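You operate a simulated robot arm through the tools that you are given. There is no shell and no other tool. Be economical: measure what you need, move in short steps, check, and stop when the job is done.

The job below is to be done with a simulated robot arm. You get a single attempt, and the scene is never put back.

TASK
Free the clamp, swing it clear, then burnish and wax the top of the glued block.
Fine: polishing stone, then white pad, all over; both go back; the block with the cream band stays on its ledge. Set down upright: polishing stone with green knob.

It is judged by the outcome, as a careful person would: the job done as asked, and still so three seconds after it is handed in. It fails if anything else is knocked over, pushed out of place, dropped, spilled or broken.

THE ROBOT
A 7-joint arm with a two-finger parallel gripper, fixed in place. Base frame: the origin is at the foot of the arm, x ahead of it, y to its left, z up. Readings come in m, rad, newtons and seconds.
With the tool pointing down near the work surface it reaches from about 0.3 to 0.7 m from the base axis. Its first joint turns from -1.152 to 1.152 rad. Payload 1.57 kg.
Tool frame: the origin (TCP) lies between the finger pads and is the grasp point; the fingertips stand 0.03 m ahead of it; z points along the fingers, y is the line along which they close. The gripper opens to 0.11 m. The fingers are 0.024 m wide and 0.012 m thick; the gripper's body (0.048 by 0.112 m) begins 0.078 m behind the TCP.
Orientation is that of the tool frame in the base frame, as [roll, pitch, yaw] about the fixed x, y, z axes, in that order (R = Rz(yaw) Ry(pitch) Rx(roll)). With the fingers straight down and closing along the base's y, the tool's x points along the base's -x, its y along +y and its z along -z.

THE INTERFACE
- The arm moves only by the tool drive_tool. Its argument "steps" is a list of rows, each a list of 6 numbers: the shift along the tool's x, y, z in units of 100 mm (1.0 is 100 mm), then the turn, a rotation vector about the tool's x, y, z in units of 45 degrees (1.0 is 45 degrees). In form: [[tx, ty, tz, ax, ay, az], ...]. A call has 1 to 10 rows; each row is the pose to reach, as a shift and turn from the pose commanded when the call began, along the tool's axes at that moment. "jaw" is the closure, from 0 (fully open) to 1 (shut), set as the call begins (left out, the last holds). A call with a number of a shift or a turn outside -1 to 1 is refused whole. Each row takes 0.2 s and may step no farther than 0.05 m and 0.15 rad from the row before; otherwise, or with a gripper value out of range, the whole call is refused. A pose out of reach is approached as far as the arm can. The call stops where the force on the tool passes 40 N (or 10 N more than at its start, if that is more) or the arm is blocked; 0.2 s more then pass. Each finger travels about 0.108 m/s and halts on what it meets, pressing with about 31 N; the grip force reading is that of the motor and also rises with nothing between the fingers. The clock runs only during rows and for 0.2 s after the last one: add rows that repeat a pose to give the fingers time. The reply holds the time, the measured pose of the TCP, the force on the tool along the base axes, the opening and the grip force, in the units named above and with some noise, with the torque about the TCP (base axes, N m) and any sound that the robot's microphone picked up.
- Cameras (640 x 400 px; columns grow to the right, rows downward): "scene" is fixed at [0.177, -0.3997, 1.4099]; the picture's right is [0.67, -0.75, 0.00], its down [-0.39, -0.34, -0.86] and it looks along [0.64, 0.57, -0.52] (base axes); focal length 247 px, centre (320, 200). "wrist" rides on the gripper at [0.07, 0.016, -0.141] in the tool frame; the picture's right is [-0.23, 0.97, 0.00], its down [-0.85, -0.20, -0.48] and it looks along [-0.47, -0.11, 0.88] (tool axes); focal length 222 px, centre (320, 200).
- grab_frame(camera): a new picture of that camera. It takes no simulated time.
- pixel_to_xyz(camera, pixels): there is no depth. For up to 12 entries [column, row, z] of the newest picture of that camera ("zoom" is the newest enlarged one), the place [x, y] in the base frame at which the ray of that pixel passes the height z, good to about 0.002 m. It takes no simulated time.
- zoom(camera, box): a new picture of the part [left, top, right, bottom] of that camera's present view, enlarged. It takes no simulated time.
- job_done(): hands the job in; it is judged then, once.

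Work in short steps. Measure before you move; look again where a grasp or a placing could have gone wrong, and mend it. You have 80 turns and 46 pictures in all, those below and enlarged ones among them. Open the gripper and draw the arm clear of the work before you hand the job in, unless the task says otherwise; then end with one line.

The tools are called after ">>>" as a command line: name --pt "numbers of a row" for each row, then --argument value for the rest, lists and objects as JSON in quotes. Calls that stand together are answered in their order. drive_tool: Moves the arm, as the interface text tells. Its arguments: {"type":"object","properties":{"steps":{"type":"array"},"jaw":{"type":"number"}},"required":["steps"]} The other tools are called the same way: grab_frame (camera) takes a picture; pixel_to_xyz (camera, pixels) gives the place at which the rays of pixels pass given heights; zoom (camera, box) takes an enlarged picture of a part of a camera's view; job_done () hands the job in.

At the start:

```text
clock: 0.0
ee_pos: [0.3401, -0.1233, 1.271]
tcp_rot: [-3.141, -0.001, -3.141]
contact_force: [-0.7, -0.3, -0.4]
torque: [-0.01, -0.02, 0.0]
opening: 0.11
finger_force: 0.1
```

scene: 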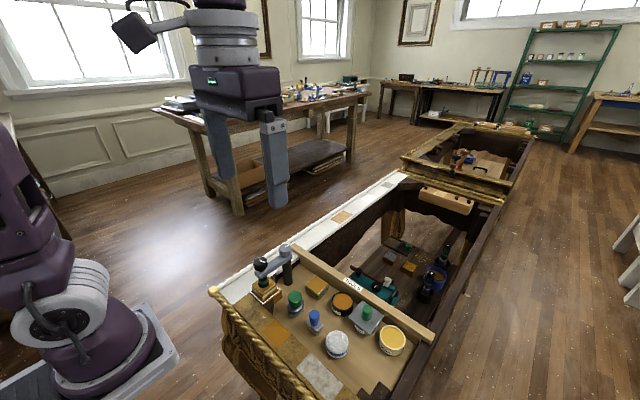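
wrist: 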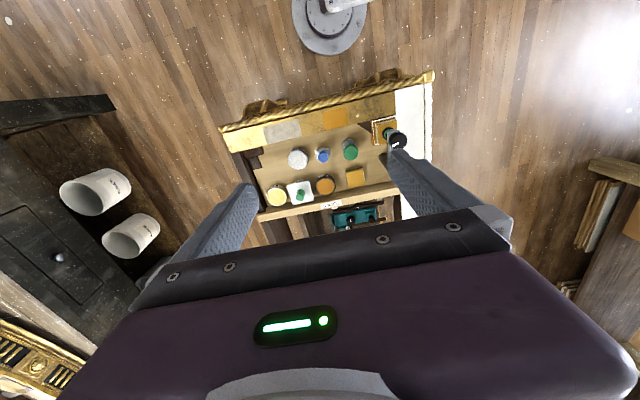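

The work tray sits around pixels (220-450, 240-400) in the scene picture; I zoom in on it to identify the items.

>>> zoom --camera "scene" --box '[210, 220, 450, 370]'

>>> zoom --camera "wrist" --box '[210, 60, 450, 240]'

```text
2.67 times, centred on (330, 295) of scene
```

zoom: 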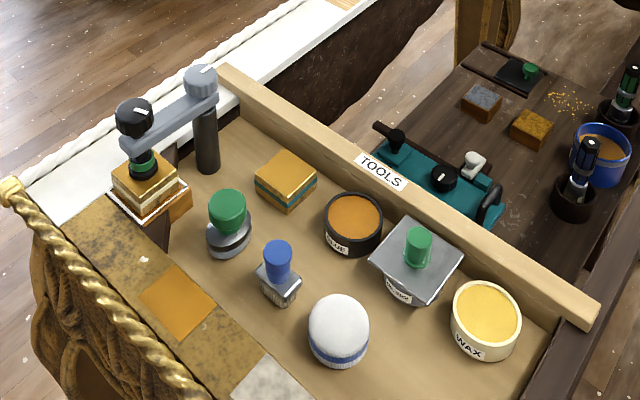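

```text
2.22 times, centred on (330, 150) of wrist
```

zoom: 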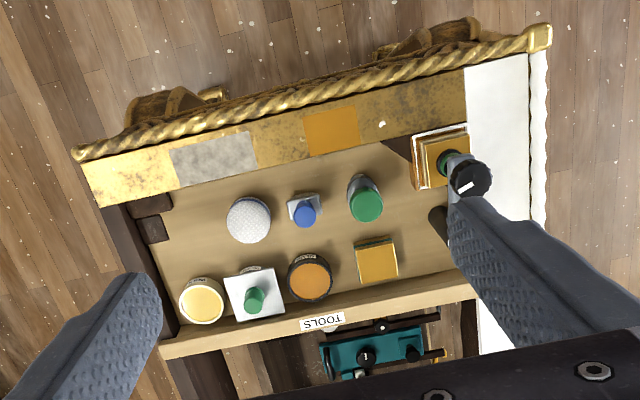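

I triangulate using both cameras: white pad top (scene 337,341; wrist 298,159), clamp knob (scene 260,264; wrist 397,140), and plate's green knob (scene 367,312; wrist 300,195).

>>> pixel_to_xyz --camera "scene" --pixels '[[337, 341, 0.6], [337, 341, 0.8], [337, 341, 1.0], [260, 264, 0.6], [260, 264, 0.8], [260, 264, 1.0], [317, 285, 0.6], [317, 285, 0.8], [317, 285, 1.0]]'

>>> pixel_to_xyz --camera "wrist" --pixels '[[298, 159, 0.6], [298, 159, 0.8], [298, 159, 1.0], [397, 144, 0.6], [397, 144, 0.8], [397, 144, 1.0], [355, 178, 0.6], [355, 178, 0.8], [355, 178, 1.0]]'

```text
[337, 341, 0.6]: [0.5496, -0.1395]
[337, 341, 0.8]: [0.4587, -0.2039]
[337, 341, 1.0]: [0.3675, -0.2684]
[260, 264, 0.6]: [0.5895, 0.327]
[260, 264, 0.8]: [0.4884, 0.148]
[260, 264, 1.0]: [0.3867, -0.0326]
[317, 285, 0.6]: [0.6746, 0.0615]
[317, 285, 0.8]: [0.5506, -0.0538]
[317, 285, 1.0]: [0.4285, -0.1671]
```

```text
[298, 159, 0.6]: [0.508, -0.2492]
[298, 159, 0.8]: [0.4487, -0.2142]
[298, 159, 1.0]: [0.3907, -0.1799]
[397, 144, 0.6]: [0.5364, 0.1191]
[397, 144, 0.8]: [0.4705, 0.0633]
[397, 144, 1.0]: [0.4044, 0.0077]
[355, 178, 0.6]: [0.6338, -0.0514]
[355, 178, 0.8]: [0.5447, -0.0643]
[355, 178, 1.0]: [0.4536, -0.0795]
```

Tray items sit with tops near z 0.82 and the clamp knob near (0.42, 0.025, 0.93). I descend 100 mm, well above everything, for a closer wrist view.

>>> drive_tool --pt "0 0 0.4 0 0 0" --pt "0.2 0.2 0.8 0 0 0" --pt "0.4 0.4 1.0 0 0 0" --jaw 0

>>> grab_frame --camera "wrist"

```text
clock: 0.8
ee_pos: [0.2986, -0.0836, 1.1701]
tcp_rot: [3.14, 0.0, 3.141]
contact_force: [-0.6, 0.2, 0.1]
torque: [0.01, -0.02, -0.03]
opening: 0.1097
finger_force: 0.2
```

```text
41 pictures are left
```

wrist: 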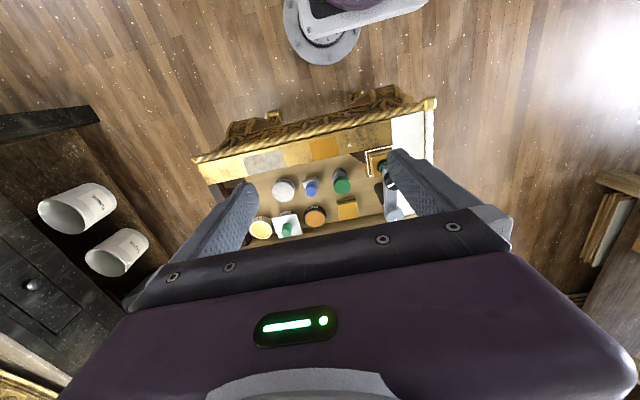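

The view is closer; I enlarge the tray region (190-440, 90-250) with the clamp at about (385,170).

>>> zoom --camera "wrist" --box '[330, 120, 450, 220]'

>>> zoom --camera "wrist" --box '[230, 150, 370, 240]'

>>> zoom --camera "scene" --box '[225, 235, 325, 315]'

>>> zoom --camera "scene" --box '[290, 280, 420, 365]'

```text
4.00 times, centred on (390, 170) of wrist
```

zoom: 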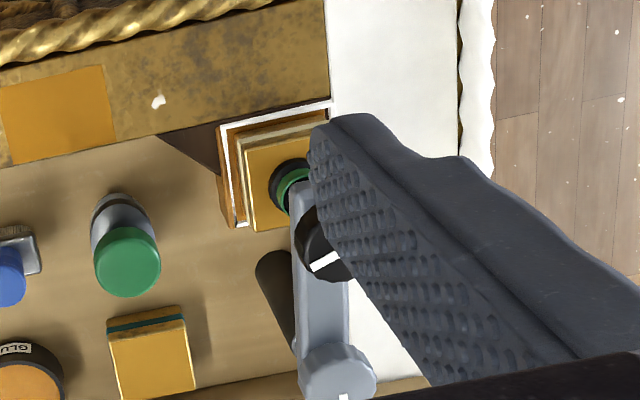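

```text
4.44 times, centred on (300, 195) of wrist
```

zoom: 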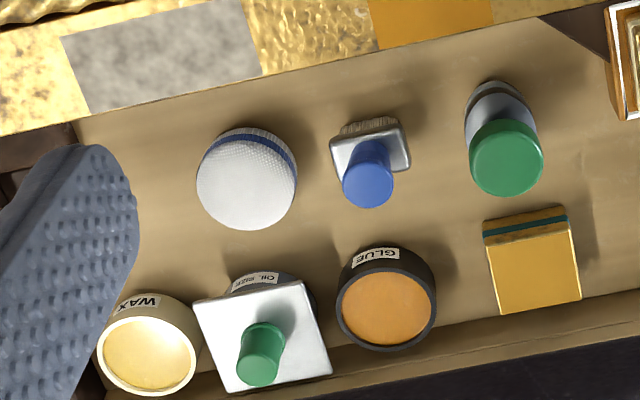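

```text
5.00 times, centred on (275, 275) of scene
```

zoom: 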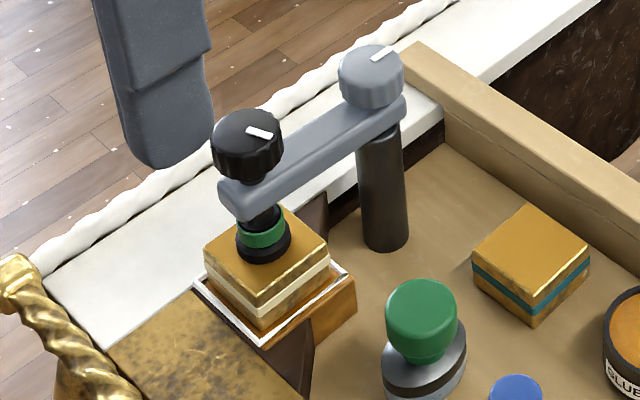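

```text
4.71 times, centred on (355, 322) of scene
```

zoom: 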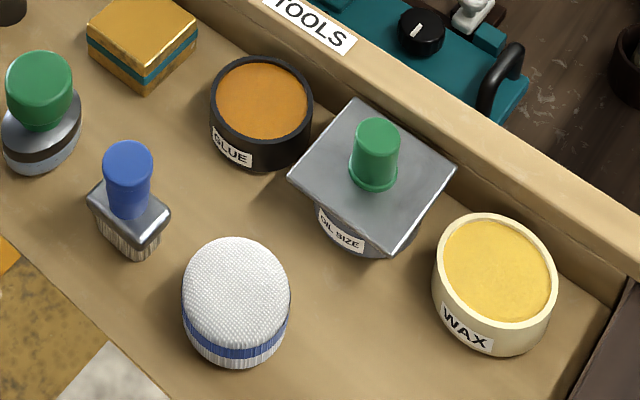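

I read points for triangulation: clamp cap (scene 285.4,250; wrist 394.3,212.5), stone knob top, pad top, wax rim and block corners.

>>> pixel_to_xyz --camera "scene" --pixels '[[285.4, 250, 0.8], [285.4, 250, 0.9], [295.3, 297, 0.8], [295.3, 297, 0.9], [337.3, 340, 0.8], [337.3, 340, 0.9], [393.2, 336.4, 0.8], [393.2, 336.4, 0.9], [252, 284, 0.85], [267.6, 276.4, 0.85], [276.6, 286, 0.85], [263.4, 294.4, 0.85]]'

>>> pixel_to_xyz --camera "wrist" --pixels '[[394.3, 212.5, 0.8], [394.3, 212.5, 0.9], [341.7, 185.6, 0.8], [341.7, 185.6, 0.9], [283.9, 191.7, 0.8], [283.9, 191.7, 0.9], [261.3, 227.7, 0.8], [261.3, 227.7, 0.9], [371.2, 158, 0.85], [373.5, 177.8, 0.85], [370, 153, 0.85], [391, 147.5, 0.85]]'

```text
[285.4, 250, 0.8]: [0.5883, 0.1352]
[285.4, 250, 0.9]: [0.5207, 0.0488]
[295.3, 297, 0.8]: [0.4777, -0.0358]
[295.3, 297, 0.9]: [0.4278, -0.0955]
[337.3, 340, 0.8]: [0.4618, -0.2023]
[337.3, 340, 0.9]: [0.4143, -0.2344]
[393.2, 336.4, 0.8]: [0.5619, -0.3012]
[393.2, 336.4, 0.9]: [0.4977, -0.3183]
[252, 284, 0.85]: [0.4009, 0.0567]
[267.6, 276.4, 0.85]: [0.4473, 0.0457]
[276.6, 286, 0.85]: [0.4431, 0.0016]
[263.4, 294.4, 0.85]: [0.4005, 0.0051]
```

```text
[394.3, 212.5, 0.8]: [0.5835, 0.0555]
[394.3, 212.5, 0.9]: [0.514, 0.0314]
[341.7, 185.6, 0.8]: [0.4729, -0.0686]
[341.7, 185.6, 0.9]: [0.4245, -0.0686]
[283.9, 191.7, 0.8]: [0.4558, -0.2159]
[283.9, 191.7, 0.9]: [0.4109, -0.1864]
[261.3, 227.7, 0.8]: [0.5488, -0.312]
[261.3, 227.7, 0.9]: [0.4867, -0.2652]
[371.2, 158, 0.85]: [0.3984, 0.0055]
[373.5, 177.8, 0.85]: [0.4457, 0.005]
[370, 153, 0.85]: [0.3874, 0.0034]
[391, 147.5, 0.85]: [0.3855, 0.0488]
```

Estimates: clamp post cap ≈(0.498, 0.025, 0.928), black screw knob ≈(0.42, 0.025, 0.937), stone knob top ≈(0.448, -0.069, 0.855), pad top ≈(0.451, -0.210, 0.822), block top ≈(0.423, 0.028, 0.85). I move above the black knob, staying high.

>>> drive_tool --pt "-0.25 0.25 0.1 0 0 0" --pt "-0.5 0.5 0.2 0 0 0" --pt "-0.75 0.8 0.35 0 0 0" --pt "-1.0 1.0 0.5 0 0 0" --pt "-1.0 1.0 0.5 0 0 0"

>>> grab_frame --camera "wrist"

>>> zoom --camera "scene" --box '[225, 225, 325, 305]'

```text
clock: 2.0
ee_pos: [0.4005, 0.0166, 1.1201]
tcp_rot: [3.141, 0.0, 3.14]
contact_force: [0.1, 0.2, -0.2]
torque: [0.0, 0.0, 0.04]
opening: 0.1102
finger_force: 0.1
```

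```text
36 pictures are left
```

wrist: 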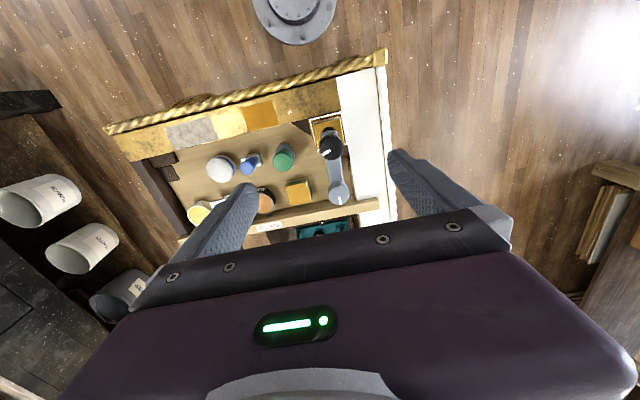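

```text
5.00 times, centred on (275, 265) of scene
```

zoom: 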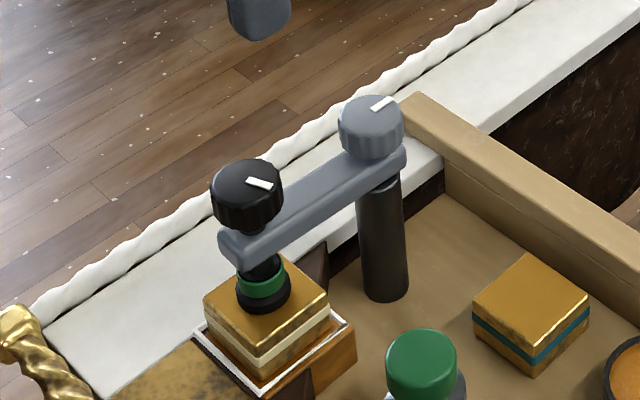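

Knob shows at wrist (330,147); I zoom there for precise positions.

>>> zoom --camera "wrist" --box '[270, 100, 390, 220]'

```text
3.33 times, centred on (330, 160) of wrist
```

zoom: 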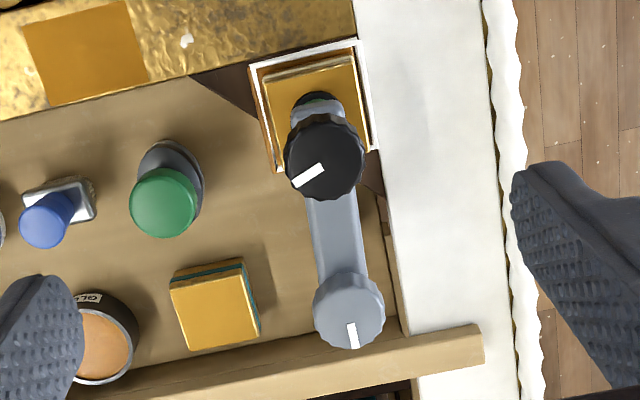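

Knob face centre in the zoom is (326,162), grey cap (351,312); matching scene points (260.2,261.6) and (285.2,249).

>>> pixel_to_xyz --camera "zoom" --pixels '[[326, 162, 0.9], [326, 162, 0.95], [290, 162, 0.94], [362, 162, 0.94], [351, 310, 0.9], [351, 310, 0.95], [268, 85, 0.85], [352, 58, 0.85], [283, 165, 0.85], [372, 150, 0.84], [480, 100, 0.85], [165, 203, 0.855]]'

>>> pixel_to_xyz --camera "scene" --pixels '[[260.2, 261.6, 0.9], [260.2, 261.6, 0.95], [285.2, 249, 0.9], [285.2, 249, 0.95]]'

```text
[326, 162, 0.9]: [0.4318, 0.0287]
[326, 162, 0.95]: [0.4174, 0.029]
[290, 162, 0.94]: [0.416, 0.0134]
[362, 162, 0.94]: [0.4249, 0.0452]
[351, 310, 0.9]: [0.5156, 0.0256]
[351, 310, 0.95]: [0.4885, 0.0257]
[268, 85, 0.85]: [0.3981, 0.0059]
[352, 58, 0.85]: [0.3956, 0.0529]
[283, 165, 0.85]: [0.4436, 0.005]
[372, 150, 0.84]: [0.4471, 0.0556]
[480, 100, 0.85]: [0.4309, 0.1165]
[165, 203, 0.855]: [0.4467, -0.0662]
```

```text
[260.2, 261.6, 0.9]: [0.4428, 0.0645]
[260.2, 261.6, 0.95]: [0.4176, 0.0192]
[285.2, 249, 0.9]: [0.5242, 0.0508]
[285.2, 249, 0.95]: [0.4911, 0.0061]
```

Black knob: centre (0.420, 0.029), top z≈0.939, about 33 mm wide. I align above it and pre-turn 45° clockwise (seen from above) so there's room to turn counter-clockwise.

>>> drive_tool --pt "-0.04 0.02 0.15 0 0 0.18" --pt "-0.08 0.04 0.3 0 0 0.36" --pt "-0.12 0.06 0.45 0 0 0.54" --pt "-0.16 0.08 0.6 0 0 0.72" --pt "-0.18 0.1 0.75 0 0 0.9" --pt "-0.195 0.124 0.9 0 0 1.0" --pt "-0.195 0.124 0.9 0 0 1.0" --jaw 0.3

>>> grab_frame --camera "wrist"

```text
clock: 3.6
ee_pos: [0.4192, 0.0286, 1.0296]
tcp_rot: [-3.141, -0.001, 2.354]
contact_force: [0.2, -0.5, -0.2]
torque: [-0.04, 0.02, -0.02]
opening: 0.0771
finger_force: 0.1
```

```text
33 pictures are left
```

wrist: 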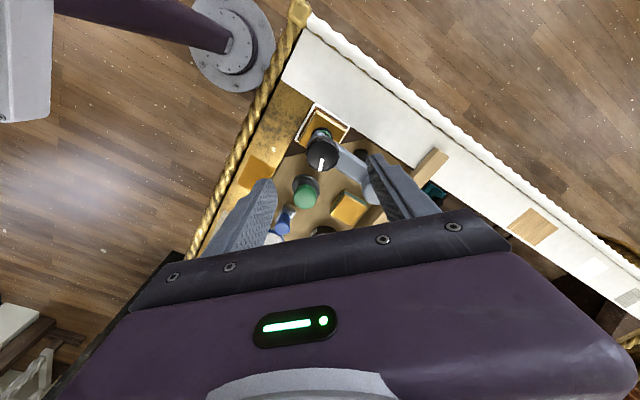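

Aligned over the knob at (0.419,0.029), opening 0.077. I descend so the fingertips reach z≈0.925 (TCP 0.954), then close on the knob.

>>> drive_tool --pt "0 0 0.35 0 0 0" --pt "0 0 0.6 0 0 0" --pt "0 0 0.75 0 0 0"

>>> drive_tool --pt "0 0 0 0 0 0" --pt "0 0 0 0 0 0" --pt "0 0 0 0 0 0" --jaw 1.0

>>> zoom --camera "scene" --box '[220, 210, 320, 290]'

```text
clock: 4.4
ee_pos: [0.4189, 0.0286, 0.9539]
tcp_rot: [-3.141, 0.0, 2.356]
contact_force: [0.5, 0.1, 0.5]
torque: [0.0, 0.03, -0.04]
opening: 0.0768
finger_force: 0.1
```

```text
clock: 5.2
ee_pos: [0.4216, 0.0304, 0.9548]
tcp_rot: [3.136, 0.002, 2.359]
contact_force: [18.5, 22.8, -11.4]
torque: [0.26, -0.24, 0.1]
opening: 0.0346
finger_force: 42.1
```

```text
5.00 times, centred on (270, 250) of scene
```

zoom: 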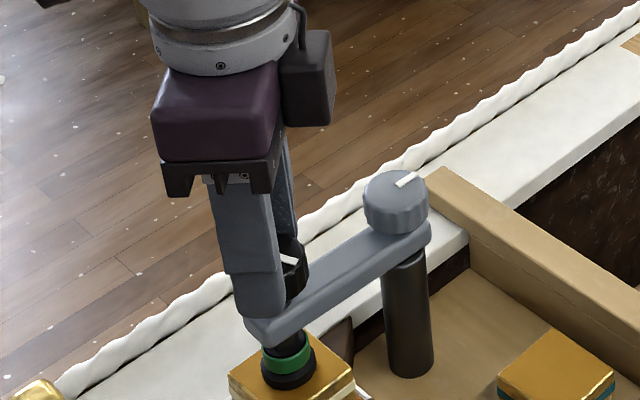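

Gripped (opening 0.0346) but ~29 N side load shows the knob is ~3 mm further along tool y. I re-centre by that amount and turn counter-clockwise 45°.

>>> drive_tool --pt "0 0.033 -0.01 0 0 0" --pt "0 0.033 -0.01 0 0 -0.18" --pt "0 0.033 -0.01 0 0 -0.36" --pt "0 0.033 -0.01 0 0 -0.54" --pt "0 0.033 -0.01 0 0 -0.72" --pt "0 0.033 -0.01 0 0 -0.9" --pt "0 0.033 -0.01 0 0 -1.0"

>>> zoom --camera "scene" --box '[220, 210, 320, 290]'

```text
clock: 6.8
ee_pos: [0.4191, 0.0304, 0.9564]
tcp_rot: [-3.14, -0.001, -3.141]
contact_force: [-12.8, -6.0, 11.8]
torque: [0.13, 0.66, -0.06]
opening: 0.0345
finger_force: 42.1
```

```text
5.00 times, centred on (270, 250) of scene
```

zoom: 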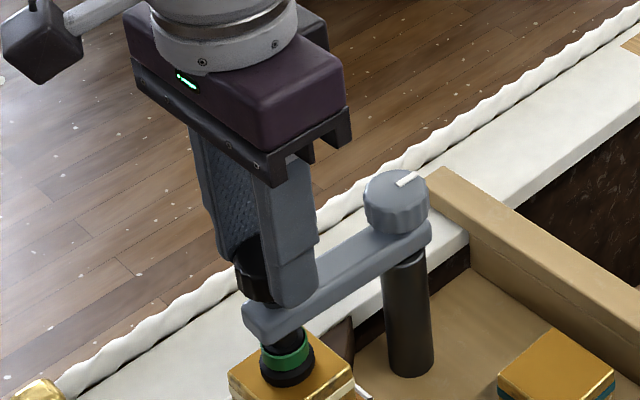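

The turn went smoothly (yaw back to π). I keep turning another 45° counter-clockwise, easing position slightly.

>>> drive_tool --pt "0 0 0 0 0 -0.18" --pt "0 0 0 0 0 -0.36" --pt "0 0 0 0 0 -0.54" --pt "0 0 0 0 0 -0.72" --pt "0 0 0 0 0 -0.9" --pt "0 0 0 0 0 -1.0"

>>> drive_tool --pt "0 0 0 0 0 -0.18" --pt "0 0 0 0 0 -0.36" --pt "0 0 0 0 0 -0.54" --pt "0 0 0 0 0 -0.72" --pt "0 0 0 0 0 -0.9" --pt "0 0 0 0 0 -1.0"

>>> zoom --camera "scene" --box '[220, 210, 320, 290]'

```text
clock: 8.2
ee_pos: [0.4213, 0.0296, 0.9578]
tcp_rot: [-3.14, 0.001, -2.355]
contact_force: [-12.4, -5.9, 34.2]
torque: [-0.06, 0.79, -0.07]
opening: 0.0342
finger_force: 41.7
```

```text
clock: 9.6
ee_pos: [0.4219, 0.0308, 0.956]
tcp_rot: [-3.14, 0.001, -1.569]
contact_force: [2.4, -3.3, 38.6]
torque: [-0.05, 0.36, -0.06]
opening: 0.0344
finger_force: 41.8
```

```text
5.00 times, centred on (270, 250) of scene
```

zoom: 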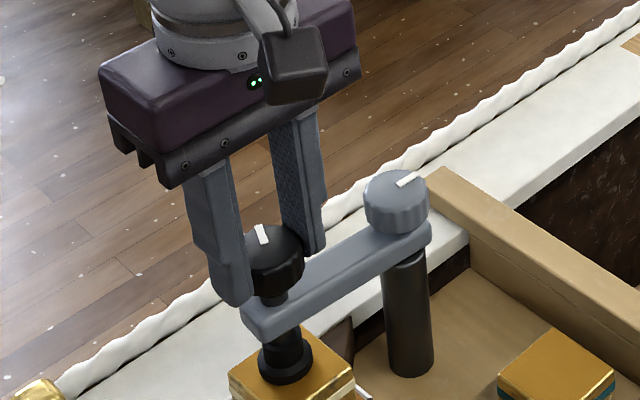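

Tick has rotated, the knob rose (38 N upward) and the green collar vanished, while the foot still looks near the block. I relieve the upward load by rising 3–5 mm and continue the turn 45°.

>>> drive_tool --pt "0 0 -0.04 0 0 0" --pt "0 0 -0.045 0 0 -0.18" --pt "0 0 -0.05 0 0 -0.36" --pt "0 0 -0.055 0 0 -0.54" --pt "0 0 -0.06 0 0 -0.72" --pt "0 0 -0.065 0 0 -0.9" --pt "0 0 -0.065 0 0 -1.0"

>>> zoom --camera "scene" --box '[220, 210, 320, 290]'

```text
clock: 11.2
ee_pos: [0.4226, 0.0302, 0.9619]
tcp_rot: [3.141, -0.001, -0.785]
contact_force: [16.7, -1.3, -26.9]
torque: [-0.16, -0.3, 0.04]
opening: 0.034
finger_force: 41.9
```

```text
5.00 times, centred on (270, 250) of scene
```

zoom: 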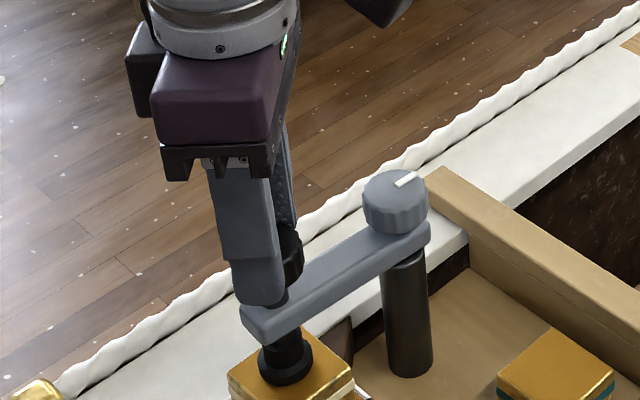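

Torque stays tiny, so I open the jaws to inspect the knob's tick and height and the foot's gap.

>>> drive_tool --pt "0 0 0 0 0 0" --pt "0 0 -0.3 0 0 0" --pt "0 0 -0.7 0 0 0" --pt "0 0 -1.0 0 0 0" --jaw 0.3

>>> zoom --camera "scene" --box '[220, 235, 300, 299]'

```text
clock: 12.2
ee_pos: [0.4224, 0.0311, 1.0633]
tcp_rot: [-3.141, 0.002, -0.787]
contact_force: [-0.4, -0.7, -0.3]
torque: [0.01, -0.01, 0.03]
opening: 0.0772
finger_force: 0.0
```

```text
6.25 times, centred on (260, 267) of scene
```

zoom: 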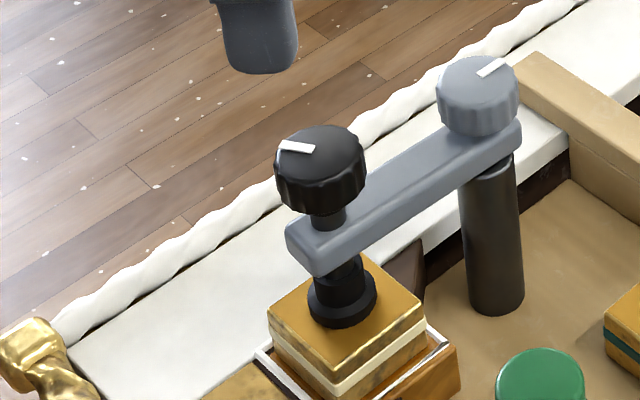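

The knob rose ~8 mm after a half turn; the foot seems only slightly raised. I check the foot/block gap from the wrist camera.

>>> grab_frame --camera "wrist"

```text
27 pictures are left
```

wrist: 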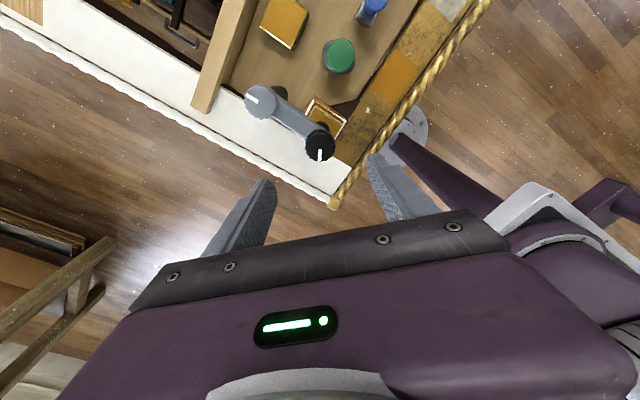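

I regrasp at the risen knob height and turn another 90° counter-clockwise, rising ~2 mm per 45° along with the screw.

>>> drive_tool --pt "0 0 0.35 0 0 0" --pt "0 0 0.7 0 0 0" --pt "0 0 0.99 0 0 0"

>>> drive_tool --pt "0 0 0 0 0 0" --pt "0 0 0 0 0 0" --pt "0 0 0 0 0 0" --pt "0 0 -0.004 0 0 -0.18" --pt "0 0 -0.008 0 0 -0.36" --pt "0 0 -0.012 0 0 -0.54" --pt "0 0 -0.016 0 0 -0.72" --pt "0 0 -0.02 0 0 -0.9" --pt "0 0 -0.022 0 0 -1.0" --jaw 1.0

>>> drive_tool --pt "0 0 -0.004 0 0 -0.18" --pt "0 0 -0.008 0 0 -0.36" --pt "0 0 -0.012 0 0 -0.54" --pt "0 0 -0.016 0 0 -0.72" --pt "0 0 -0.02 0 0 -0.9" --pt "0 0 -0.022 0 0 -1.0"

>>> zoom --camera "scene" --box '[220, 235, 300, 299]'

```text
clock: 13.0
ee_pos: [0.4216, 0.0316, 0.9645]
tcp_rot: [3.141, 0.001, -0.785]
contact_force: [0.3, -0.2, 0.3]
torque: [-0.04, -0.01, 0.02]
opening: 0.077
finger_force: 0.1
```

```text
clock: 15.0
ee_pos: [0.4203, 0.0306, 0.9661]
tcp_rot: [3.141, 0.001, 0.001]
contact_force: [-11.3, -0.4, -5.9]
torque: [0.02, 0.47, -0.01]
opening: 0.0339
finger_force: 41.4
```

```text
clock: 16.4
ee_pos: [0.423, 0.031, 0.9685]
tcp_rot: [3.14, 0.001, 0.786]
contact_force: [5.1, -9.4, -2.2]
torque: [-0.22, -0.11, -0.65]
opening: 0.0338
finger_force: 41.9
```

```text
6.25 times, centred on (260, 267) of scene
```

zoom: 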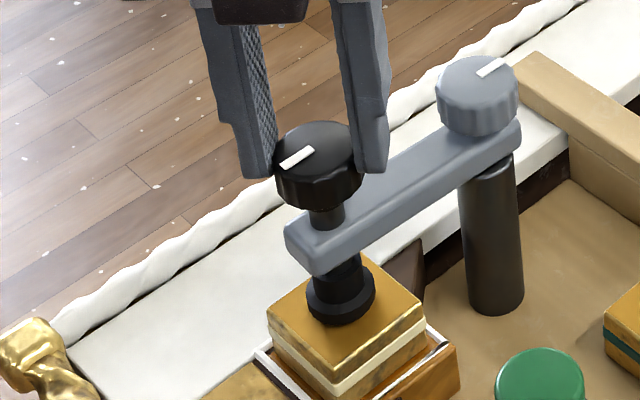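

Torque −0.65 N·m at the end: the screw has reached its open stop and the foot is lifted. Still holding the knob, I swing the arm about the post (0.5005, 0.0256) 45° toward +y, turning the tool along.

>>> drive_tool --pt "0.082 -0.062 0 0 0 0.1667" --pt "0.171 -0.113 0 0 0 0.3333" --pt "0.265 -0.152 0 0 0 0.5" --pt "0.364 -0.178 0 0 0 0.6667" --pt "0.465 -0.191 0 0 0 0.8333" --pt "0.568 -0.19 0 0 0 1.0"

>>> zoom --camera "scene" --box '[220, 225, 310, 297]'

```text
clock: 17.8
ee_pos: [0.4487, 0.0847, 0.9692]
tcp_rot: [3.141, 0.001, -0.003]
contact_force: [0.6, -2.5, -5.5]
torque: [-0.07, -0.56, 0.03]
opening: 0.0339
finger_force: 41.4
```

```text
5.56 times, centred on (265, 261) of scene
```

zoom: 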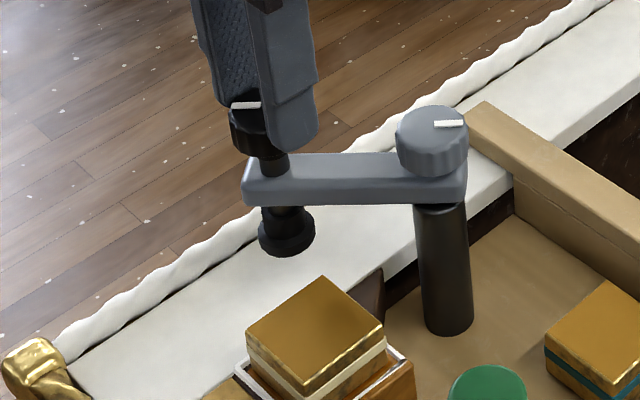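

The clamp swings freely and the block stays in its ledge. I swing another 45° the same way.

>>> drive_tool --pt "0.082 -0.062 0 0 0 0.1667" --pt "0.171 -0.113 0 0 0 0.3333" --pt "0.265 -0.152 0 0 0 0.5" --pt "0.364 -0.178 0 0 0 0.6667" --pt "0.465 -0.191 0 0 0 0.8333" --pt "0.568 -0.19 0 0 0 1.0"

>>> drive_tool --pt "0.082 -0.062 0 0 0 0.1667" --pt "0.171 -0.113 0 0 0 0.3333" --pt "0.265 -0.152 0 0 0 0.5" --pt "0.364 -0.178 0 0 0 0.6667"

>>> zoom --camera "scene" --box '[220, 215, 330, 303]'

```text
clock: 19.2
ee_pos: [0.501, 0.1066, 0.9689]
tcp_rot: [3.138, 0.006, -0.785]
contact_force: [-26.2, 28.3, 5.9]
torque: [0.78, 0.65, -0.01]
opening: 0.0342
finger_force: 41.6
```

```text
clock: 19.6
ee_pos: [0.5085, 0.0987, 0.9677]
tcp_rot: [3.119, 0.006, -0.91]
contact_force: [-13.8, -2.3, 15.4]
torque: [0.17, 0.41, 0.08]
opening: 0.0341
finger_force: 42.1
stopped in row 2: the force on the tool passed its limit at 52 N (the readings are from after the stop); the commanded pose is now the measured one
```

```text
4.55 times, centred on (275, 259) of scene
```

zoom: 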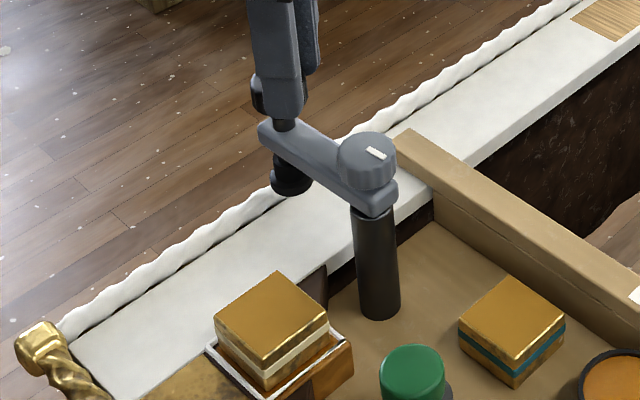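

The arm hit its swing stop at ~90°, well clear of the block. I release, rise, and start moving toward the green-knob stone while turning to close along x.

>>> drive_tool --pt "0 0 0 0 0 0" --pt "0 0 0 0 0 0" --pt "0 0 -0.3 0 0 0" --pt "0 0 -0.7 0 0 0" --pt "0 0 -1.0 0 0 0" --jaw 0.35

>>> drive_tool --pt "0.12 0.18 0 0 0 0.18" --pt "0.24 0.36 0 0 0 0.36" --pt "0.36 0.54 0 0 0 0.54" --pt "0.45 0.68 0 0 0 0.72" --pt "0.47 0.75 0 0 0 0.84" --pt "0.47 0.75 0 0 0 0.84"

>>> grab_frame --camera "scene"

```text
clock: 20.8
ee_pos: [0.5096, 0.1006, 1.0675]
tcp_rot: [3.122, 0.006, -0.914]
contact_force: [-0.2, -0.5, -0.1]
torque: [0.02, -0.02, 0.03]
opening: 0.0717
finger_force: 0.1
```

```text
clock: 22.2
ee_pos: [0.4799, 0.0175, 1.0664]
tcp_rot: [3.122, -0.009, -1.573]
contact_force: [-0.6, 0.2, -0.2]
torque: [0.02, -0.03, 0.02]
opening: 0.072
finger_force: 0.0
```

```text
23 pictures are left
```

scene: 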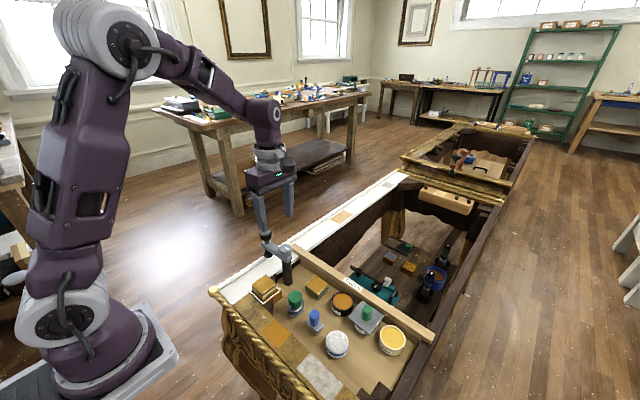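

Clamp parked at ~(0.51,0.10), block undisturbed. I go above the stone (0.448,-0.0675), correcting the 1° tilt picked up at the stop.

>>> drive_tool --pt "0.25 0.1 0.1 0.012 -0.006 0" --pt "0.5 0.2 0.3 0.025 -0.0115 0" --pt "0.75 0.3 0.6 0.025 -0.0115 0" --pt "0.85 0.32 0.9 0.025 -0.0115 0" --pt "0.85 0.32 0.9 0.025 -0.0115 0"

>>> zoom --camera "wrist" --box '[240, 80, 400, 220]'

>>> zoom --camera "scene" --box '[260, 270, 340, 334]'

```text
clock: 23.4
ee_pos: [0.4463, -0.0689, 0.9781]
tcp_rot: [-3.14, 0.0, -1.573]
contact_force: [0.4, 0.4, -0.6]
torque: [-0.05, 0.01, 0.02]
opening: 0.0716
finger_force: 0.1
```

```text
2.86 times, centred on (320, 150) of wrist
```

zoom: 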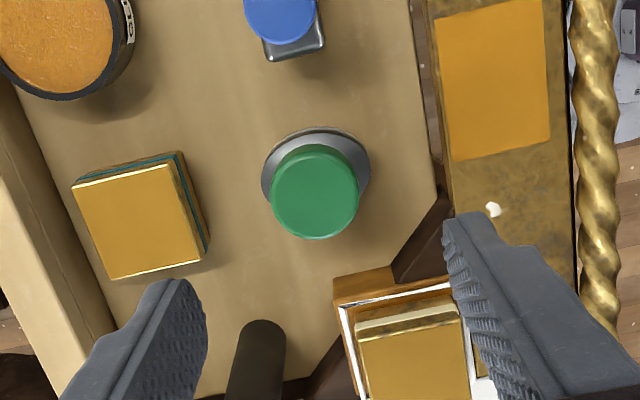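

```text
6.25 times, centred on (300, 302) of scene
```

zoom: 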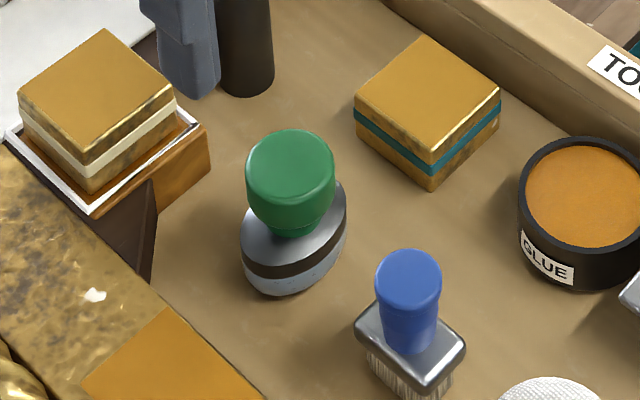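

Knob top centre: wrist zoom (314,191), scene zoom (290,165); I triangulate, plus body bottom and block corners.

>>> pixel_to_xyz --camera "scene" --pixels '[[294.4, 296.4, 0.84], [294.4, 296.4, 0.86], [251.8, 285.2, 0.85], [265.5, 274.8, 0.85], [277, 285.3, 0.85], [263, 294.2, 0.85]]'

>>> pixel_to_xyz --camera "wrist" --pixels '[[317.9, 146.8, 0.84], [317.9, 146.8, 0.86], [302.6, 146.8, 0.855], [333.7, 146.8, 0.855], [299.8, 142, 0.815], [337.8, 142, 0.815], [332.4, 197.7, 0.85], [368, 187.2, 0.85]]'

```text
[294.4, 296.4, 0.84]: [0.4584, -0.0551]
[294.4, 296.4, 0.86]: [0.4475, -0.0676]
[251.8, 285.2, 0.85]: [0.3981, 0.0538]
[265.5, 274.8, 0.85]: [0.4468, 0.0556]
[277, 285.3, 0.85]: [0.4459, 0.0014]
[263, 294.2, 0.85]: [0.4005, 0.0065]
```

```text
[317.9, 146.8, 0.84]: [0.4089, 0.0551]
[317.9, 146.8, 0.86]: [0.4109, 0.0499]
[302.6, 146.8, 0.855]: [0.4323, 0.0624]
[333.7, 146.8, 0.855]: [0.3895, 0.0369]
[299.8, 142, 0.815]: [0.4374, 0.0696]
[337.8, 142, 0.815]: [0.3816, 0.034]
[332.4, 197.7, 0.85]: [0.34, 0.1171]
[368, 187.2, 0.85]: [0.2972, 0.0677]
```

Triangulated by hand: stone knob centre (0.448,-0.0685), top z≈0.86, width 37 mm, tray floor ≈0.80. I narrow the jaws to ~52 mm, descend to TCP≈0.856 and close.

>>> drive_tool --pt "0 -0.017 0.3 0 0 0" --pt "0 -0.017 0.5 0 0 0" --pt "0 -0.017 0.7 0 0 0" --pt "0 -0.017 0.82 0 0 0" --jaw 0.53

>>> drive_tool --pt "0 0 0.2 0 0 0" --pt "0 0 0.4 0 0 0"

>>> drive_tool --pt "0 0 0 0 0 0" --pt "0 0 0 0 0 0" --pt "0 0 0 0 0 0" --jaw 1.0

>>> zoom --camera "scene" --box '[260, 270, 340, 334]'

```text
clock: 24.4
ee_pos: [0.4483, -0.0693, 0.8977]
tcp_rot: [-3.139, 0.002, -1.574]
contact_force: [0.2, -0.3, 0.0]
torque: [0.02, 0.03, 0.0]
opening: 0.0517
finger_force: 0.0
```

```text
clock: 25.0
ee_pos: [0.4481, -0.0688, 0.8575]
tcp_rot: [-3.139, -0.001, -1.571]
contact_force: [-1.0, 0.1, 2.1]
torque: [0.05, -0.05, -0.02]
opening: 0.0513
finger_force: 0.1
```

```text
clock: 25.8
ee_pos: [0.4477, -0.0693, 0.8555]
tcp_rot: [-3.141, 0.0, -1.573]
contact_force: [0.8, -0.1, 1.4]
torque: [-0.06, 0.01, 0.0]
opening: 0.0368
finger_force: 31.3
```

```text
6.25 times, centred on (300, 302) of scene
```

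zoom: 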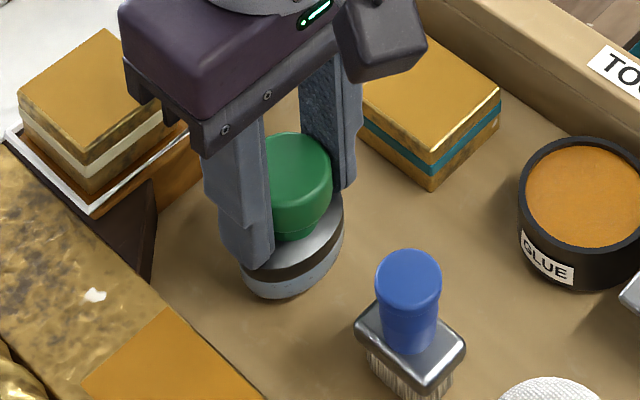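

Stone gripped (0.0368 m), home pose ≈(0.448,-0.069,0.856). I lift 90 mm, then carry to above the block centre (0.423,0.029).

>>> drive_tool --pt "0 0 -0.3 0 0 0" --pt "0 0 -0.6 0 0 0" --pt "0 0 -0.9 0 0 0" --pt "-0.33 0.08 -0.9 0 0 0" --pt "-0.66 0.16 -0.9 0 0 0" --pt "-0.98 0.25 -0.9 0 0 0" --pt "-0.98 0.25 -0.9 0 0 0"

>>> zoom --camera "scene" --box '[220, 240, 310, 312]'

```text
clock: 27.4
ee_pos: [0.4237, 0.0285, 0.9451]
tcp_rot: [-3.139, 0.002, -1.571]
contact_force: [0.2, -0.6, -0.7]
torque: [-0.01, 0.0, -0.01]
opening: 0.0001
finger_force: 21.2
```

```text
5.56 times, centred on (265, 276) of scene
```

zoom: 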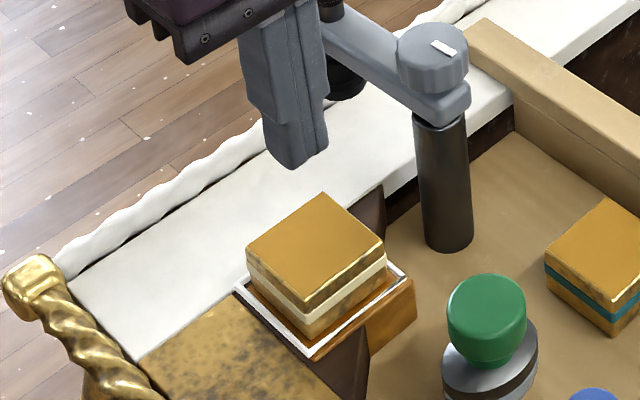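

The stone slipped out and stayed upright at its place (knob at scene (295,296)); nothing disturbed. I go back over it with jaws at ~52 mm and will grip lower and lift slowly.

>>> drive_tool --pt "0 0 0 0 0 0" --pt "0.33 -0.08 0 0 0 0" --pt "0.66 -0.16 0 0 0 0" --pt "0.975 -0.245 0 0 0 0" --pt "0.975 -0.245 0.3 0 0 0" --pt "0.975 -0.245 0.6 0 0 0" --jaw 0.53

>>> zoom --camera "wrist" --box '[240, 100, 400, 240]'

>>> zoom --camera "scene" --box '[260, 270, 340, 334]'

```text
clock: 28.8
ee_pos: [0.4484, -0.0692, 0.8857]
tcp_rot: [-3.141, 0.001, -1.573]
contact_force: [-0.2, 0.0, 0.0]
torque: [-0.01, -0.02, 0.02]
opening: 0.0517
finger_force: 0.1
```

```text
2.86 times, centred on (320, 170) of wrist
```

zoom: 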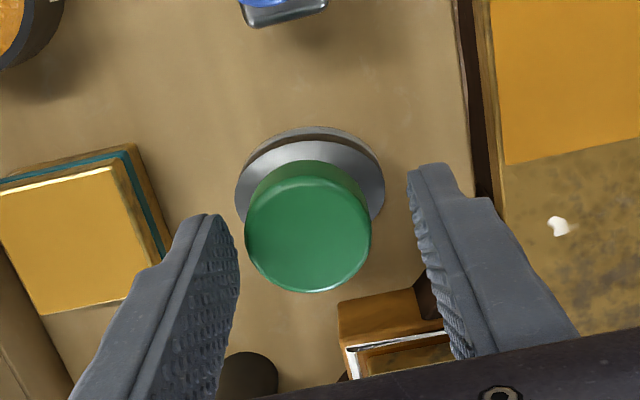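

```text
6.25 times, centred on (300, 302) of scene
```

zoom: 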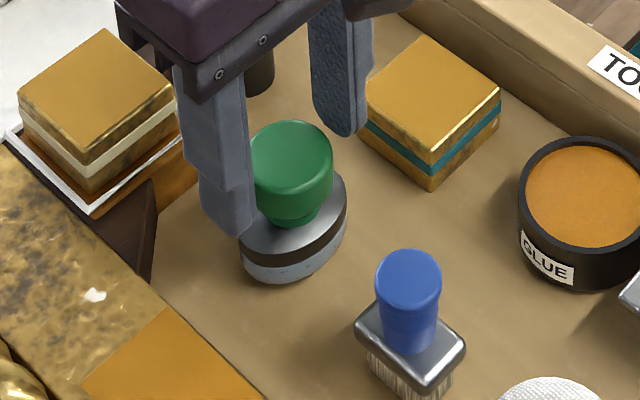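

The stone shifted ~4 mm: knob centre now ≈(0.452,-0.069). I descend to TCP≈0.846 for a deeper grip, close, and try a slow 10 mm lift.

>>> drive_tool --pt "0 -0.038 0.15 0 0 0" --pt "0 -0.038 0.3 0 0 0" --pt "0 -0.038 0.36 0 0 0" --pt "0 -0.038 0.4 0 0 0"

>>> drive_tool --pt "0 0 0 0 0 0" --pt "0 0 0 0 0 0" --pt "0 0 0 0 0 0" --pt "0 0 0 0 0 0" --pt "0 0 -0.03 0 0 0" --pt "0 0 -0.06 0 0 0" --pt "0 0 -0.1 0 0 0" --jaw 1.0

>>> zoom --camera "scene" --box '[260, 270, 340, 334]'

```text
clock: 29.8
ee_pos: [0.4524, -0.0692, 0.8471]
tcp_rot: [-3.139, 0.0, -1.572]
contact_force: [0.4, -0.1, 1.0]
torque: [0.02, 0.0, 0.01]
opening: 0.0517
finger_force: 0.0
```

```text
clock: 31.4
ee_pos: [0.4527, -0.0678, 0.8573]
tcp_rot: [-3.141, 0.002, -1.573]
contact_force: [0.9, -0.2, -1.6]
torque: [0.01, -0.01, 0.01]
opening: 0.0487
finger_force: 31.4
```

```text
6.25 times, centred on (300, 302) of scene
```

zoom: 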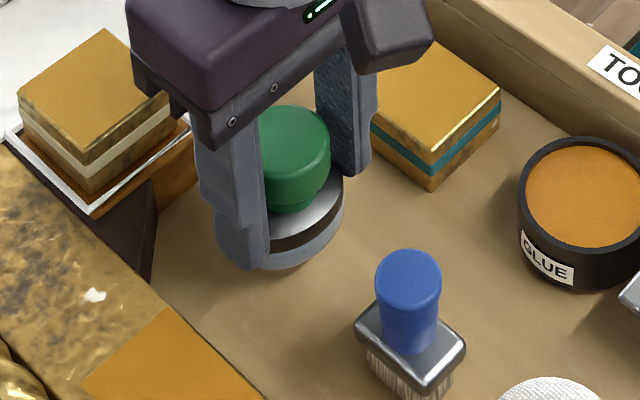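

Opening 0.0487 – the fingers now hold the stone's body rim and it lifted. For a firmer hold I set it back down, open, go 6 mm deeper, regrip and lift slowly again.

>>> drive_tool --pt "0 0 0.05 0 0 0" --pt "0 0 0.098 0 0 0" --pt "0 0 0.098 0 0 0"

>>> drive_tool --pt "0 0 0 0 0 0" --pt "0 0 0 0 0 0" --pt "0 0 0.03 0 0 0" --pt "0 0 0.06 0 0 0" --pt "0 0 0.06 0 0 0" --jaw 0.47

>>> drive_tool --pt "0 0 0 0 0 0" --pt "0 0 0 0 0 0" --pt "0 0 0 0 0 0" --pt "0 0 0 0 0 0" --pt "0 0 -0.03 0 0 0" --pt "0 0 -0.06 0 0 0" --pt "0 0 -0.1 0 0 0" --jaw 1.0

```text
clock: 32.2
ee_pos: [0.4519, -0.0686, 0.8468]
tcp_rot: [-3.14, 0.0, -1.572]
contact_force: [0.1, -0.3, -1.3]
torque: [0.0, 0.0, -0.01]
opening: 0.0483
finger_force: 31.4
```

```text
clock: 33.4
ee_pos: [0.4527, -0.0676, 0.8407]
tcp_rot: [-3.139, 0.0, -1.572]
contact_force: [-0.5, -0.3, 0.2]
torque: [-0.02, 0.03, 0.0]
opening: 0.0582
finger_force: 0.0
```

```text
clock: 35.0
ee_pos: [0.4511, -0.0675, 0.8521]
tcp_rot: [-3.14, -0.001, -1.57]
contact_force: [0.3, 0.2, -0.7]
torque: [-0.01, -0.02, -0.02]
opening: 0.0484
finger_force: 31.5
```

Held firmly (0.0484 m). I lift gently to z≈0.935 and carry over the block centre.

>>> drive_tool --pt "0 0 -0.2 0 0 0" --pt "0 0 -0.4 0 0 0" --pt "0 0 -0.62 0 0 0" --pt "0 0 -0.845 0 0 0" --pt "-0.25 0.08 -0.845 0 0 0" --pt "-0.5 0.15 -0.845 0 0 0" --pt "-0.75 0.22 -0.845 0 0 0" --pt "-0.97 0.285 -0.845 0 0 0" --pt "-0.97 0.285 -0.845 0 0 0"

>>> zoom --camera "scene" --box '[220, 240, 310, 312]'

```text
clock: 37.0
ee_pos: [0.4227, 0.0297, 0.9343]
tcp_rot: [-3.141, -0.001, -1.574]
contact_force: [0.3, -0.5, 0.4]
torque: [0.0, 0.02, 0.0]
opening: 0.0479
finger_force: 31.3
```

```text
5.56 times, centred on (265, 276) of scene
```

zoom: 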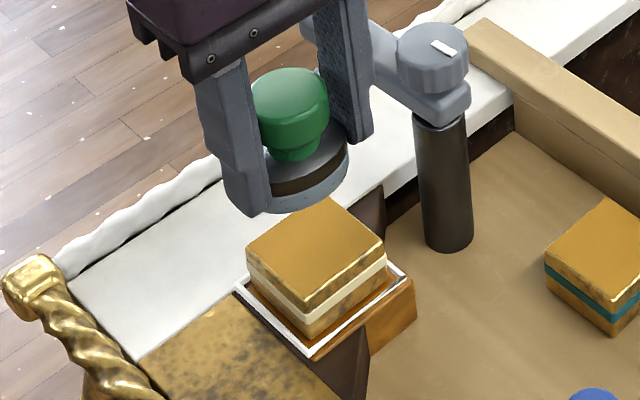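

I check how far the fingertips stand above the stone's lower face, since both look close at zoom rows ~213.

>>> zoom --camera "scene" --box '[243, 250, 283, 282]'

```text
12.50 times, centred on (263, 266) of scene
```

zoom: 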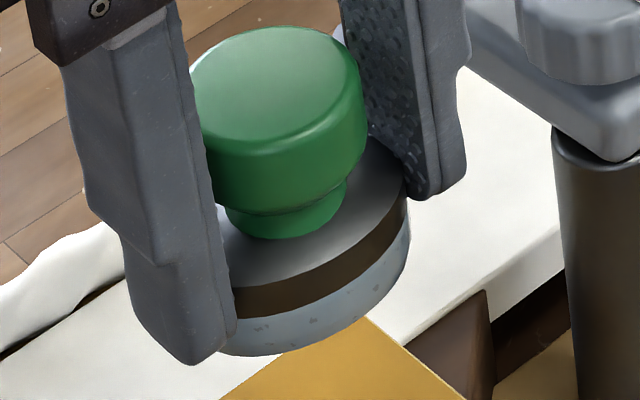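

The fingertips end above the stone's face. I lower to TCP 0.893 and read the force to find contact.

>>> drive_tool --pt "0 0 0.2 0 0 0" --pt "0 0 0.35 0 0 0" --pt "0 0 0.42 0 0 0" --pt "0 0 0.42 0 0 0"

>>> drive_tool --pt "0 0 0.02 0 0 0" --pt "0 0 0.02 0 0 0"

```text
clock: 38.0
ee_pos: [0.423, 0.0297, 0.893]
tcp_rot: [-3.138, 0.001, -1.572]
contact_force: [-0.2, 0.8, 26.8]
torque: [0.14, 0.08, 0.04]
opening: 0.0479
finger_force: 31.2
```

```text
clock: 38.6
ee_pos: [0.4239, 0.0291, 0.892]
tcp_rot: [-3.138, 0.001, -1.571]
contact_force: [3.4, 1.3, 27.4]
torque: [0.14, -0.11, 0.05]
opening: 0.0479
finger_force: 30.6
```

Contact reached; at 27 N the stone slides slightly in the grip, so I ease up 1.5 mm and sweep a ring of ±14 mm over the block top.

>>> drive_tool --pt "0 0 -0.015 0 0 0" --pt "0.14 0 -0.015 0 0 0" --pt "0.14 0.14 -0.015 0 0 0" --pt "0 0.14 -0.015 0 0 0" --pt "-0.14 0.14 -0.015 0 0 0" --pt "-0.14 0 -0.015 0 0 0" --pt "-0.14 -0.14 -0.015 0 0 0" --pt "0 -0.14 -0.015 0 0 0" --pt "0.14 -0.14 -0.015 0 0 0" --pt "0 0 -0.015 0 0 0"

>>> zoom --camera "scene" --box '[230, 250, 300, 306]'

```text
clock: 40.8
ee_pos: [0.4236, 0.0295, 0.8931]
tcp_rot: [-3.139, 0.0, -1.573]
contact_force: [0.5, -0.3, -0.3]
torque: [-0.02, 0.01, -0.01]
opening: 0.0474
finger_force: 31.0
```

```text
7.14 times, centred on (265, 278) of scene
```

zoom: 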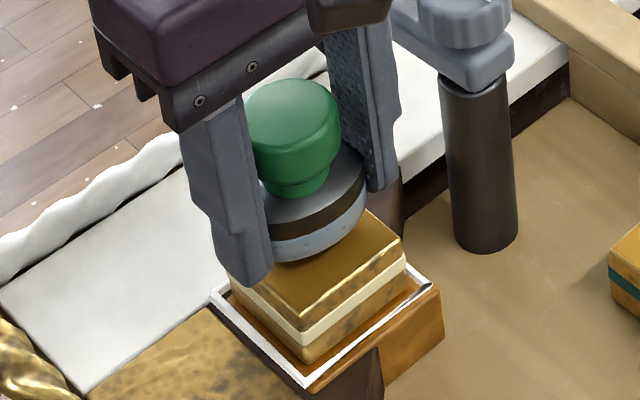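

Force fell to zero by the end, so pressure was lost. I lower 1.2 mm and read the force.

>>> drive_tool --pt "0 0 0.012 0 0 0" --pt "0 0 0.012 0 0 0"

```text
clock: 41.4
ee_pos: [0.4246, 0.0294, 0.8916]
tcp_rot: [-3.14, 0.002, -1.573]
contact_force: [-1.1, 0.4, 14.6]
torque: [0.07, 0.09, 0.01]
opening: 0.0479
finger_force: 31.3
```

14.6 N is a good working pressure. I sweep the ring at this height, finishing at a corner to verify the pressure holds.

>>> drive_tool --pt "0.07 0 0 0 0 0" --pt "0.14 0.0 0 0 0 0" --pt "0.14 0.14 0 0 0 0" --pt "0 0.14 0 0 0 0" --pt "-0.14 0.14 0 0 0 0" --pt "-0.14 0 0 0 0 0" --pt "-0.14 -0.14 0 0 0 0" --pt "0 -0.14 0 0 0 0" --pt "0.14 -0.14 0 0 0 0"

>>> zoom --camera "scene" --box '[230, 250, 300, 306]'

```text
clock: 43.4
ee_pos: [0.4368, 0.0163, 0.8913]
tcp_rot: [-3.14, 0.0, -1.571]
contact_force: [-0.2, 4.5, 11.5]
torque: [0.38, 0.08, -0.02]
opening: 0.0475
finger_force: 31.1
```

```text
7.14 times, centred on (265, 278) of scene
```

zoom: 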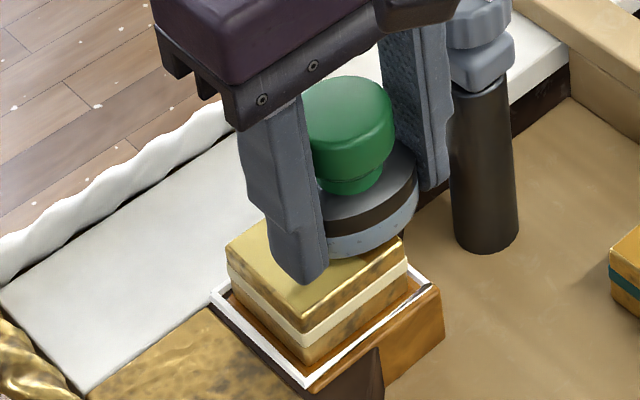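

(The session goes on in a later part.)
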